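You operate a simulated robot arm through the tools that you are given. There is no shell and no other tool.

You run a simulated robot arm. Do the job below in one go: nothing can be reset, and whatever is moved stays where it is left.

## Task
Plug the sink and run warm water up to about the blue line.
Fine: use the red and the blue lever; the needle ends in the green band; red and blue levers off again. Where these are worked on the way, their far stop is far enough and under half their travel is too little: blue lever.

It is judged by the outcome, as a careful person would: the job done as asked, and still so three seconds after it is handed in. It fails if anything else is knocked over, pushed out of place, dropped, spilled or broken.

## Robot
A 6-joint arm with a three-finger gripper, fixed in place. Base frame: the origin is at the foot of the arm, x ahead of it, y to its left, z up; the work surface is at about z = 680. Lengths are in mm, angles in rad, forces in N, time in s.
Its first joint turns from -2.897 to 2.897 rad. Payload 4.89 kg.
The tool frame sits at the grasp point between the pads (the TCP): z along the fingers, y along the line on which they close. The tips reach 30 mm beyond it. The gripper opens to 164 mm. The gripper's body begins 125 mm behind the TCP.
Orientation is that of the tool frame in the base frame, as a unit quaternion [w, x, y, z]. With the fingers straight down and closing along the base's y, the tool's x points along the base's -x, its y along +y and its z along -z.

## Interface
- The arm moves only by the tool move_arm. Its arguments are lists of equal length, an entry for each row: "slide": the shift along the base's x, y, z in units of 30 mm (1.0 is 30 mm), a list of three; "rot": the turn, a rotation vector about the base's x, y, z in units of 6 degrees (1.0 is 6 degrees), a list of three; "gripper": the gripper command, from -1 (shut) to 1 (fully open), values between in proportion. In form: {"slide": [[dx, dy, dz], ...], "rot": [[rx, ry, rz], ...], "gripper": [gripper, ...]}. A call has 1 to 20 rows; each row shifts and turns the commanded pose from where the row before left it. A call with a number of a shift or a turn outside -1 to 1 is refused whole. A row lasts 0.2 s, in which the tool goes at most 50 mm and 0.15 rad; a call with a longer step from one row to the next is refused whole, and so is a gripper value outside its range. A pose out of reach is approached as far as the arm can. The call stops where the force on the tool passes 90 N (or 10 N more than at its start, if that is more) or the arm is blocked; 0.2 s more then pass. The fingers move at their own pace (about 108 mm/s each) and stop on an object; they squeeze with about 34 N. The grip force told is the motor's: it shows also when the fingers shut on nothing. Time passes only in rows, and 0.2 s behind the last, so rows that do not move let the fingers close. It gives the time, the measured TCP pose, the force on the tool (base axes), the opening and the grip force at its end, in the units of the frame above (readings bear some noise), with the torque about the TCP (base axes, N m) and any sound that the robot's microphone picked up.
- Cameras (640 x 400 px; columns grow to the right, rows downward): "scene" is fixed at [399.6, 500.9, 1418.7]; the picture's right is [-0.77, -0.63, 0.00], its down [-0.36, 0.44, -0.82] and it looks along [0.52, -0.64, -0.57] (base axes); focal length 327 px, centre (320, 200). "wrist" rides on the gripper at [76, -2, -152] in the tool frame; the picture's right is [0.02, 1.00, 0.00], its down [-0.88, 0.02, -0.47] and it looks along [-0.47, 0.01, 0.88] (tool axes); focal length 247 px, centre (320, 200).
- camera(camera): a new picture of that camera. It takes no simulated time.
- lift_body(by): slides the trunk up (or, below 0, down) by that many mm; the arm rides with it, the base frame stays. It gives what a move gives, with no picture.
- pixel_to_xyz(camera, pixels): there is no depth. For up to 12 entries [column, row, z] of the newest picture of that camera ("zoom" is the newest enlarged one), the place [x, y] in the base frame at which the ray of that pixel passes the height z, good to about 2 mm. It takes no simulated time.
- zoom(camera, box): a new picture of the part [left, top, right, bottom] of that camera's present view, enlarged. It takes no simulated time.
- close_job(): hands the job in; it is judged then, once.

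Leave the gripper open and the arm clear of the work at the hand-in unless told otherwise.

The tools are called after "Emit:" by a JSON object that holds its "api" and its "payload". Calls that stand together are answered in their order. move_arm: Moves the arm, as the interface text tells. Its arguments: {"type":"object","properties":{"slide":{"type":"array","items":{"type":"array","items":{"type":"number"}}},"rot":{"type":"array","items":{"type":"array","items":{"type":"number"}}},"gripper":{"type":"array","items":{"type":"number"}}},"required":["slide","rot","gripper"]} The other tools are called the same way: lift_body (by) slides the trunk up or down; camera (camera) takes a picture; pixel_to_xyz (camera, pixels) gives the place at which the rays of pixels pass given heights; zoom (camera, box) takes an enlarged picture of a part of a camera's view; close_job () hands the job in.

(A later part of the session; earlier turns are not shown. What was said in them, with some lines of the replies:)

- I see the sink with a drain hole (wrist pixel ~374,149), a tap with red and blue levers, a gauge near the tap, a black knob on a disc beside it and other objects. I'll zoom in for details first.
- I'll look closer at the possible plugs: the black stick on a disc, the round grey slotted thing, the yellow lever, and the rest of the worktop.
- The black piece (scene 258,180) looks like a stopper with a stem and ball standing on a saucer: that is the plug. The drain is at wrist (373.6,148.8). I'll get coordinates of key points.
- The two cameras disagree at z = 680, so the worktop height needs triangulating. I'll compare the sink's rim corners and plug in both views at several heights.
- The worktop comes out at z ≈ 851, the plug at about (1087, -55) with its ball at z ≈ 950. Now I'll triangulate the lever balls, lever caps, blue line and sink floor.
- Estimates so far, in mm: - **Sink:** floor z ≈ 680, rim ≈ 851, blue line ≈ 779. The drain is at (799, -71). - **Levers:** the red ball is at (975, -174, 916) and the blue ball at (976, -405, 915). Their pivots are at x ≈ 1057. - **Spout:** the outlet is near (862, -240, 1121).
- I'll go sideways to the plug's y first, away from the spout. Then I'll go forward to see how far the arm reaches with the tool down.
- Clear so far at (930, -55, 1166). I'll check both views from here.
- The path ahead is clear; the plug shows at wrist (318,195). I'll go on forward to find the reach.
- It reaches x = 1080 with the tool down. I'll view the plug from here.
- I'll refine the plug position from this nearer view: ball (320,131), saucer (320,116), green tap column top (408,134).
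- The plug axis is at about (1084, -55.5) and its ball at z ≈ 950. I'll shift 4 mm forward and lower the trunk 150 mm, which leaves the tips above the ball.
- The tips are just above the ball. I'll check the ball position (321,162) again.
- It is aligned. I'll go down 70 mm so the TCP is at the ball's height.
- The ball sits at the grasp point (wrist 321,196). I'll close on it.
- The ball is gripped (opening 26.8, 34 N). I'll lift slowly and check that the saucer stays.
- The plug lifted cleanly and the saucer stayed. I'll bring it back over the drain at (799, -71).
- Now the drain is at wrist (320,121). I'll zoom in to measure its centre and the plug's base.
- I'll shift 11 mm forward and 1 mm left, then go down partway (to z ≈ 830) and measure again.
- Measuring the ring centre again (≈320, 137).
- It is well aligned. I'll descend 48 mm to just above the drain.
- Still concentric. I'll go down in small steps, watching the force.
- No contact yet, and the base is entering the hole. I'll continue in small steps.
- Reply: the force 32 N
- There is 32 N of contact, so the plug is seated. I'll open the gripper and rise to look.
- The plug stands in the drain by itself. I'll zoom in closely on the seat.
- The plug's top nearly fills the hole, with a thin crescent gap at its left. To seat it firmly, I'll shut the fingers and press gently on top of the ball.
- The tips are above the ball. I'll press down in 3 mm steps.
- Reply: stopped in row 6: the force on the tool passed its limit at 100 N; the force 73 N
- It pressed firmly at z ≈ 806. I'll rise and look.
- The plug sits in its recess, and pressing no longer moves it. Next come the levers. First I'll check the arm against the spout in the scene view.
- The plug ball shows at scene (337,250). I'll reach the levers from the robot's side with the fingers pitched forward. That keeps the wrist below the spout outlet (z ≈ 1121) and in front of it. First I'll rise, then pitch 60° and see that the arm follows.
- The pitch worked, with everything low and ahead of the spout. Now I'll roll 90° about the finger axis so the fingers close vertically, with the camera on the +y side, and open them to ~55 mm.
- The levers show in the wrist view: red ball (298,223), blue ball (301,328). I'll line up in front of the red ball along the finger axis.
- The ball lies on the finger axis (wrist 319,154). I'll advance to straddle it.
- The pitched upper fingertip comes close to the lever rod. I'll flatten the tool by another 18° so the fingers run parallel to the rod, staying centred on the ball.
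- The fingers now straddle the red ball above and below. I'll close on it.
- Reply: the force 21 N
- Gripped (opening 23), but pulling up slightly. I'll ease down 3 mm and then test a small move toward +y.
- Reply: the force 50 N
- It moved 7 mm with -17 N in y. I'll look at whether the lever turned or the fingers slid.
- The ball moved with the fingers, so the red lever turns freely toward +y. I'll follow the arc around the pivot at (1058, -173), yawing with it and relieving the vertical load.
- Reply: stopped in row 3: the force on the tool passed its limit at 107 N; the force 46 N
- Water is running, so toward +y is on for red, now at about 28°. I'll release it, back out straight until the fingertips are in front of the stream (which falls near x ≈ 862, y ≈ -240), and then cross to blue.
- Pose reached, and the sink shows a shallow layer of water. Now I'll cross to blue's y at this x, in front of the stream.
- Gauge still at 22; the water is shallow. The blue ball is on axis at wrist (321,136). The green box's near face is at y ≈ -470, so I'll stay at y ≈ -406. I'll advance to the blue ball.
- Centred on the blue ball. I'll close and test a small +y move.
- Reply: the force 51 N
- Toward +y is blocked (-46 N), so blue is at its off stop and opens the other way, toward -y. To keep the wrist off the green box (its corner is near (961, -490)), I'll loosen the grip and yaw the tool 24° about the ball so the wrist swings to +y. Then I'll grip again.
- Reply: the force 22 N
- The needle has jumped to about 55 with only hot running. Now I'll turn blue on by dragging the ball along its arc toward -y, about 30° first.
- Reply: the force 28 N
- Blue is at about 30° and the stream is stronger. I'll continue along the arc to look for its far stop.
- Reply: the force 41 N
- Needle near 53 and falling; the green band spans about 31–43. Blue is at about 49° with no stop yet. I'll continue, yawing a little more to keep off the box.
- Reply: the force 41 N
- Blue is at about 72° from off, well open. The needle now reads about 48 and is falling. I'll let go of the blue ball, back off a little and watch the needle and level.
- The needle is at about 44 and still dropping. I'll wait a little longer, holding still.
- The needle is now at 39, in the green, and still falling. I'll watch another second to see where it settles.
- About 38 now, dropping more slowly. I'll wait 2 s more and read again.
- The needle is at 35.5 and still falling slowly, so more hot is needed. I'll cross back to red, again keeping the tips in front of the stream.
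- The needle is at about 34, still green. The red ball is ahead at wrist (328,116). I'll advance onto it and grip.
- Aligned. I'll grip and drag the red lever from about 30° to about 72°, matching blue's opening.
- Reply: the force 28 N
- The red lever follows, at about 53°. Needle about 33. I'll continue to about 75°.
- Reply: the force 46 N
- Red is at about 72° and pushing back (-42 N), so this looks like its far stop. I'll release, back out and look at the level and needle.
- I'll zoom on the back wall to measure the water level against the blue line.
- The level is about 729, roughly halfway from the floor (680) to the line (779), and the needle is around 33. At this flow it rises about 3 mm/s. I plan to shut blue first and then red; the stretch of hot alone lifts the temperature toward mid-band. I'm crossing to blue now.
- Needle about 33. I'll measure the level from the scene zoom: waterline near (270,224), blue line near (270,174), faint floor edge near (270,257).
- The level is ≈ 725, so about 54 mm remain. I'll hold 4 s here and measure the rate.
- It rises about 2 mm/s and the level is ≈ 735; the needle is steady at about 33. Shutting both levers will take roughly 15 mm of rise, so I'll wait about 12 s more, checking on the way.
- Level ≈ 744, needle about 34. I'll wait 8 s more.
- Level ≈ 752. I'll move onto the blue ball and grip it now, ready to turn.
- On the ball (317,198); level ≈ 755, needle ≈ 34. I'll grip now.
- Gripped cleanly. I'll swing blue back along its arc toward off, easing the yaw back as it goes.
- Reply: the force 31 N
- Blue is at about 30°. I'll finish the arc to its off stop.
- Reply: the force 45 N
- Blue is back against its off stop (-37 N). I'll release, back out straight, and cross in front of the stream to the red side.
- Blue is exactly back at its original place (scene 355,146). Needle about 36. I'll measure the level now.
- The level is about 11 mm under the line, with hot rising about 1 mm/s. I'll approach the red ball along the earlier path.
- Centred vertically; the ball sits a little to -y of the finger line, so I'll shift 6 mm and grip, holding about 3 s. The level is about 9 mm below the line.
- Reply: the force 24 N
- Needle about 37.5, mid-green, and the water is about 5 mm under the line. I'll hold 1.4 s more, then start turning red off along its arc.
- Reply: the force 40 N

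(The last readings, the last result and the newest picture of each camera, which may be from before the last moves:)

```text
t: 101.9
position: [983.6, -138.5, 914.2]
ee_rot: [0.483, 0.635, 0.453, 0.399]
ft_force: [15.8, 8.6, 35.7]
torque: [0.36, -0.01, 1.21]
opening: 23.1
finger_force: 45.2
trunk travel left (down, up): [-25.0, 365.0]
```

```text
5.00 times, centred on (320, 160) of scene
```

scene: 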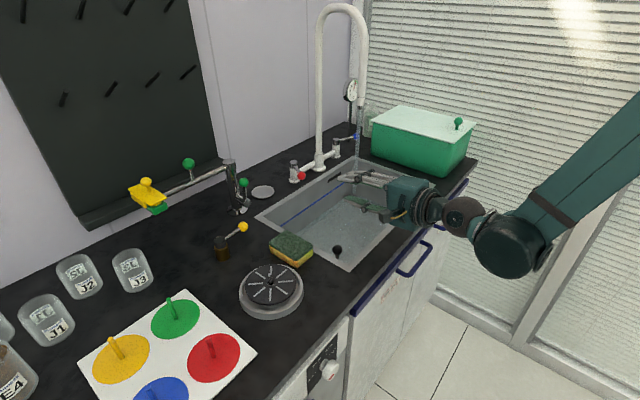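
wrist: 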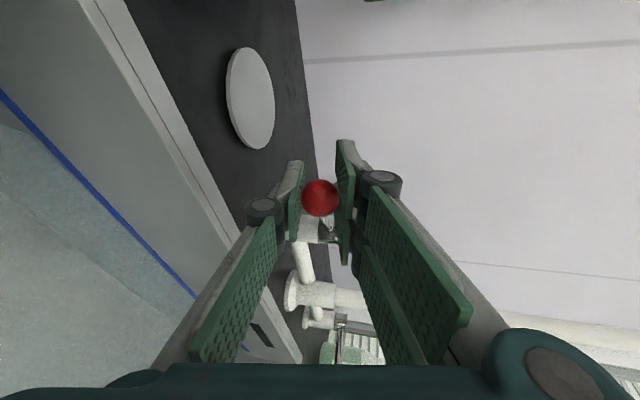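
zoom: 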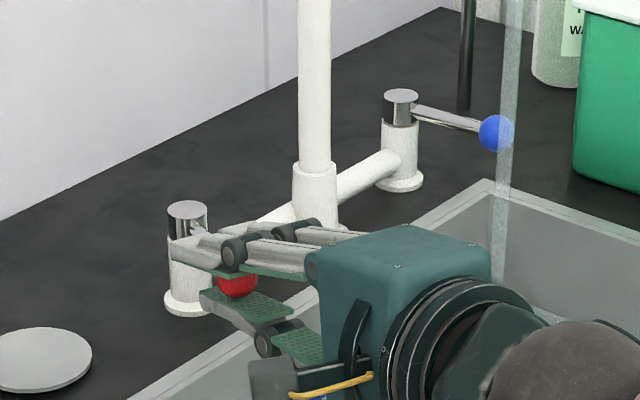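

Red is about two-thirds back. I'll finish to its off stop.

Emit:
{"api": "move_arm", "payload": {"slide": [[-0.13, -0.26, 0.03], [-0.11, -0.27, 0], [-0.08, -0.28, 0], [-0.04, -0.29, 0], [-0.02, -0.29, 0], [0, -0.1, 0], [0, 0, 0]], "rot": [[0, 0, 0.4], [0, 0, 0.4], [0, 0, 0.4], [0, 0, 0.4], [0, 0, 0], [0, 0, 0], [0, 0, 0]], "gripper": [-1, -1, -1, -1, -1, -1, -1]}}

Emit:
{"api": "zoom", "payload": {"camera": "scene", "box": [270, 120, 370, 200]}}

Emit:
{"api": "camera", "payload": {"camera": "wrist"}}

Emit:
{"api": "zoom", "payload": {"camera": "scene", "box": [335, 70, 375, 110]}}

```text
t: 103.5
position: [972.2, -182.4, 916.1]
ee_rot: [0.448, 0.595, 0.505, 0.436]
ft_force: [7.3, 32.3, 27.9]
torque: [0.02, -0.08, 0.01]
opening: 24.0
finger_force: 45.0
trunk travel left (down, up): [-25.0, 365.0]
```

```text
5.00 times, centred on (320, 160) of scene
```

zoom: 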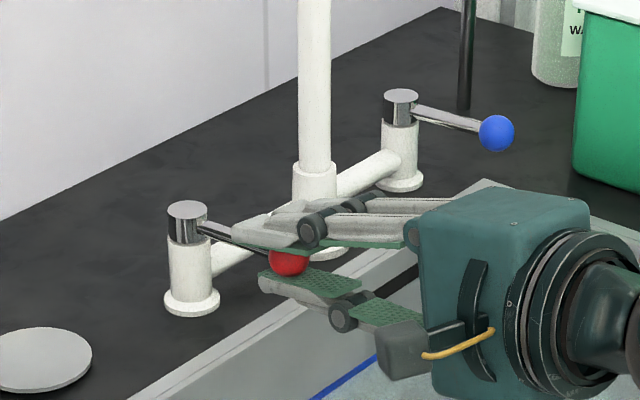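

```text
taken
```

wrist: 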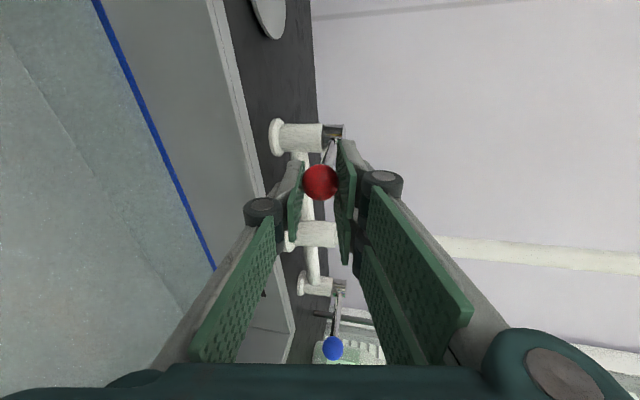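

```text
10.00 times, centred on (355, 90) of scene
```

zoom: 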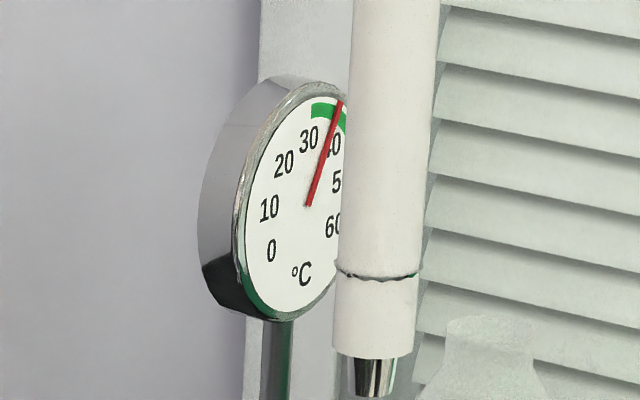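

The stream has stopped, red is at its off stop (+32 N), and the needle is about 38. I'll release, back out and rise clear of the work.

Emit:
{"api": "move_arm", "payload": {"slide": [[0, 0.06, 0], [0, 0, 0], [-1, 0, 0.2], [-1, 0, 0.2], [-1, 0, 0.2], [-1, 0, 0.2], [-1, 0, 0.2], [-1, 0, 0.2], [0, 0, 0]], "rot": [[0, 0, 0], [0, 0, 0], [0, 0, 0], [0, 0, 0], [0, 0, 0], [0, 0, 0], [0, 0, 0], [0, 0, 0], [0, 0, 0]], "gripper": [-0.35, -0.35, -0.35, -0.35, -0.35, -0.35, -0.35, -0.35, -0.35]}}

Emit:
{"api": "camera", "payload": {"camera": "scene"}}

Emit:
{"api": "zoom", "payload": {"camera": "scene", "box": [250, 120, 390, 240]}}

Emit:
{"api": "camera", "payload": {"camera": "wrist"}}

Emit:
{"api": "zoom", "payload": {"camera": "scene", "box": [335, 70, 375, 110]}}

```text
t: 105.5
position: [793.5, -182.4, 952.8]
ee_rot: [0.446, 0.596, 0.505, 0.437]
ft_force: [0.8, -0.6, 0.3]
torque: [0.01, -0.04, -0.06]
opening: 53.5
finger_force: 0.0
trunk travel left (down, up): [-25.0, 365.0]
```

```text
taken
```

scene: 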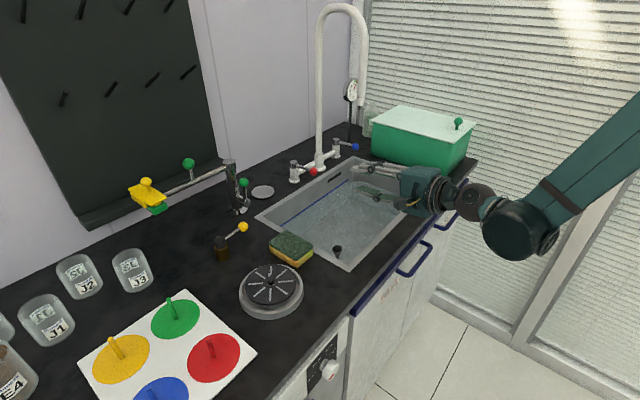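

```text
3.33 times, centred on (320, 180) of scene
```

zoom: 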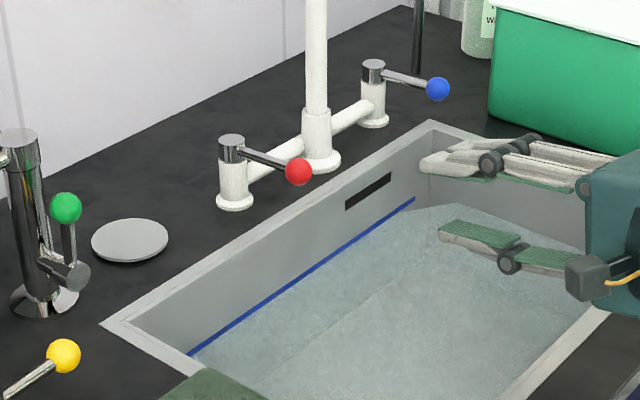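

```text
taken
```

wrist: 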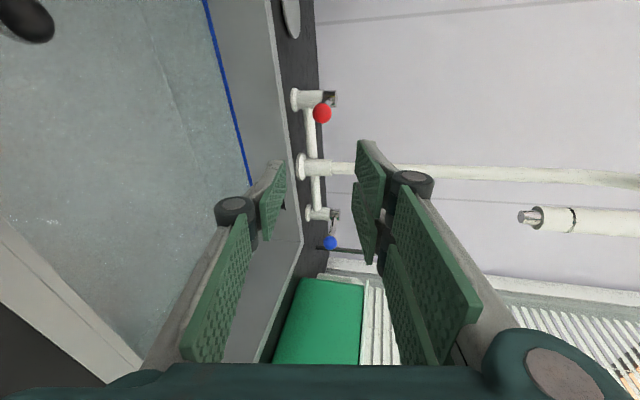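

```text
10.00 times, centred on (355, 90) of scene
```

zoom: 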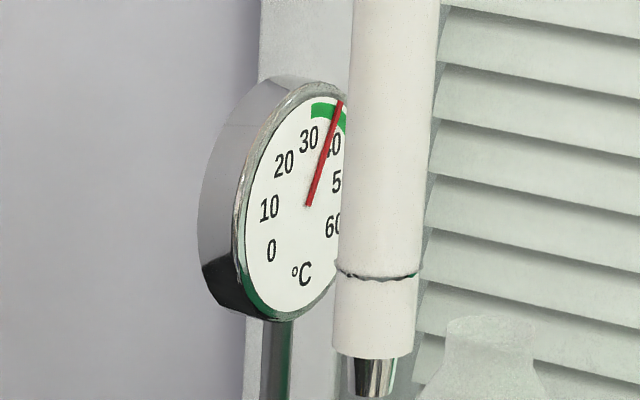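

The water stands at the blue line, both levers are where they began, and the needle is at about 38. I'll move the arm clear, toward +y and up, and open the gripper.

Emit:
{"api": "move_arm", "payload": {"slide": [[-0.3, 0.9, 0.3], [-0.3, 0.9, 0.5], [-0.3, 0.9, 0.8], [0, 0.9, 0.9], [0, 0.5, 0.9], [0, 0, 0.9], [0, 0, 0.5], [0, 0, 0], [0, 0, 0], [0, 0, 0], [0, 0, 0], [0, 0, 0]], "rot": [[0, 0, 0], [0, 0, 0], [0, 0, 0], [0, 0, 0], [0, 0, 0], [0, 0, 0], [0, 0, 0], [0, 0, 0], [0, 0, 0], [0, 0, 0], [0, 0, 0], [0, 0, 0]], "gripper": [-0.35, -0.35, -0.35, -0.35, -0.35, -0.35, 0.2, 0.6, 1, 1, 1, 1]}}

Emit:
{"api": "camera", "payload": {"camera": "scene"}}

Emit:
{"api": "zoom", "payload": {"camera": "scene", "box": [250, 120, 390, 240]}}

Emit:
{"api": "zoom", "payload": {"camera": "scene", "box": [335, 70, 375, 110]}}

Emit:
{"api": "camera", "payload": {"camera": "wrist"}}

```text
t: 108.1
position: [766.2, -56.4, 1094.9]
ee_rot: [0.448, 0.595, 0.505, 0.436]
ft_force: [0.6, -0.1, 0.8]
torque: [-0.01, 0.01, 0.0]
opening: 164.1
finger_force: 0.1
trunk travel left (down, up): [-25.0, 365.0]
```

```text
taken
```

scene: 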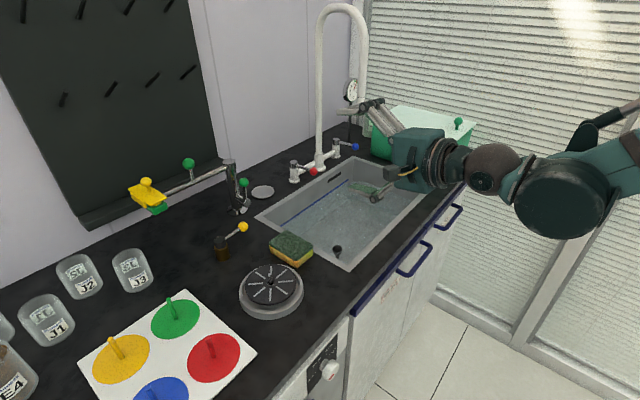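

```text
3.33 times, centred on (320, 180) of scene
```

zoom: 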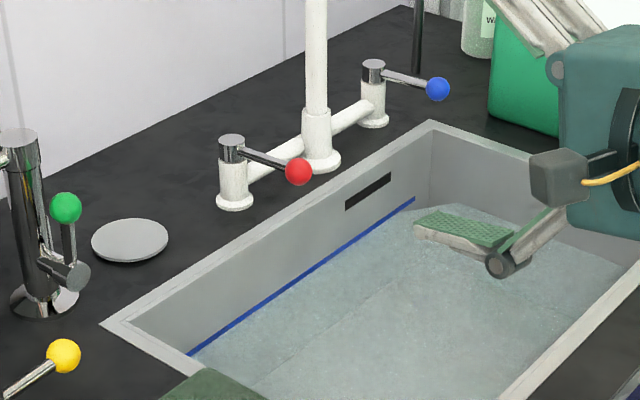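

```text
10.00 times, centred on (355, 90) of scene
```

zoom: 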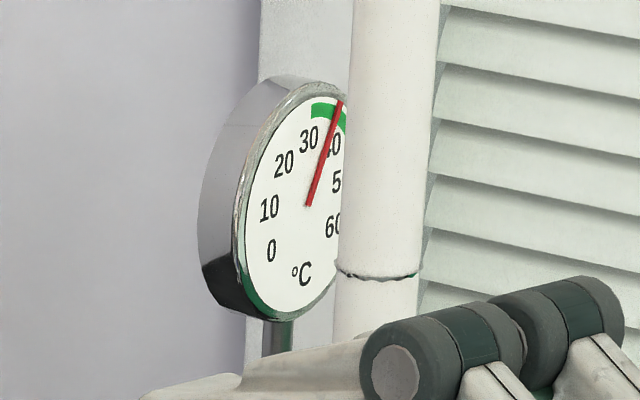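

```text
taken
```

wrist: 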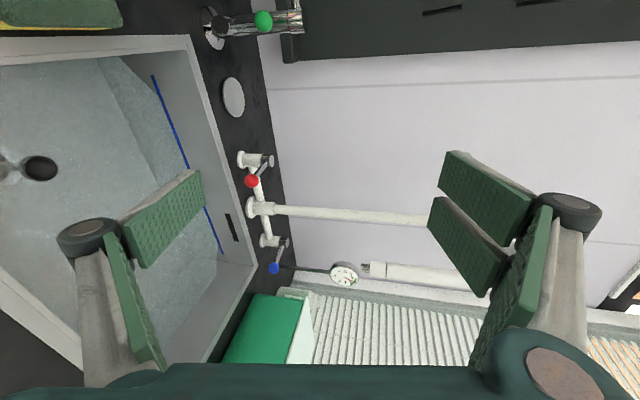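

All looks right. I'll wait 3 s to check that the level holds and the needle stays, before handing in.

Emit:
{"api": "move_arm", "payload": {"slide": [[0, 0.3, 0.3], [0, 0.3, 0.3], [0, 0, 0], [0, 0, 0], [0, 0, 0], [0, 0, 0], [0, 0, 0], [0, 0, 0], [0, 0, 0], [0, 0, 0], [0, 0, 0], [0, 0, 0], [0, 0, 0], [0, 0, 0], [0, 0, 0]], "rot": [[0, 0, 0], [0, 0, 0], [0, 0, 0], [0, 0, 0], [0, 0, 0], [0, 0, 0], [0, 0, 0], [0, 0, 0], [0, 0, 0], [0, 0, 0], [0, 0, 0], [0, 0, 0], [0, 0, 0], [0, 0, 0], [0, 0, 0]], "gripper": [1, 1, 1, 1, 1, 1, 1, 1, 1, 1, 1, 1, 1, 1, 1]}}

Emit:
{"api": "zoom", "payload": {"camera": "scene", "box": [280, 165, 360, 235]}}

Emit:
{"api": "zoom", "payload": {"camera": "wrist", "box": [320, 250, 370, 300]}}

Emit:
{"api": "zoom", "payload": {"camera": "scene", "box": [335, 70, 375, 110]}}

```text
t: 111.3
position: [766.1, -39.3, 1111.8]
ee_rot: [0.447, 0.595, 0.506, 0.437]
ft_force: [-0.4, 0.1, 0.2]
torque: [-0.01, -0.02, -0.05]
opening: 163.9
finger_force: 0.0
trunk travel left (down, up): [-25.0, 365.0]
```

```text
5.71 times, centred on (320, 200) of scene
```

zoom: 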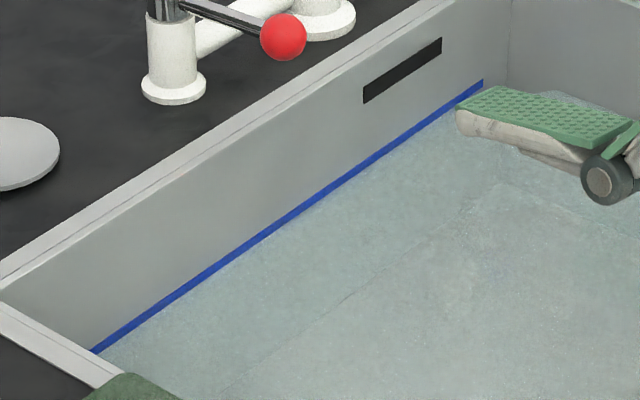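

```text
8.00 times, centred on (345, 275) of wrist
```

zoom: 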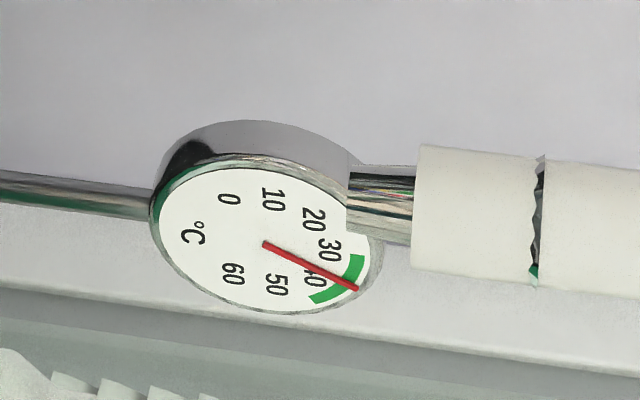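

```text
10.00 times, centred on (355, 90) of scene
```

zoom: 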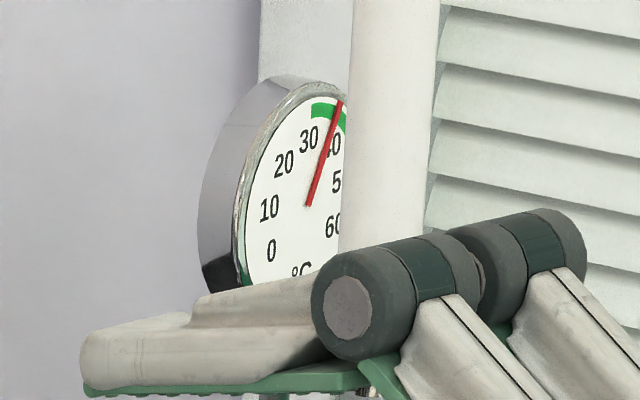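

The level holds right at the blue line and the needle rests mid-green at about 38. Both levers are off, the plug is in, the gripper is open and the arm is clear. I'm handing in.

Emit:
{"api": "close_job", "payload": {}}

```text
The job is handed in.
```

The sink is plugged and holds warm water up to the blue line, and I've handed the job in. I don't have a verdict back yet.

- **Plug:** It stands in the drain. It looked very slightly off-centre, but it didn't move when I pressed it. The water level held steady over a 3-second check.
- **Water level:** It is right at the blue line, as near as I can tell from the camera.
- **Temperature:** The needle rests at about 38 °C, inside the green band.
- **Levers:** I turned blue to about 72° from off. It pushed back only lightly there, so I can't say it reached its far stop, but I judged that well past half its travel. Both levers are now back in their off positions and the tap has stopped running.
- **Everything else:** The pictures show nothing knocked over, moved or spilled. The gripper is open and the arm is clear of the sink.
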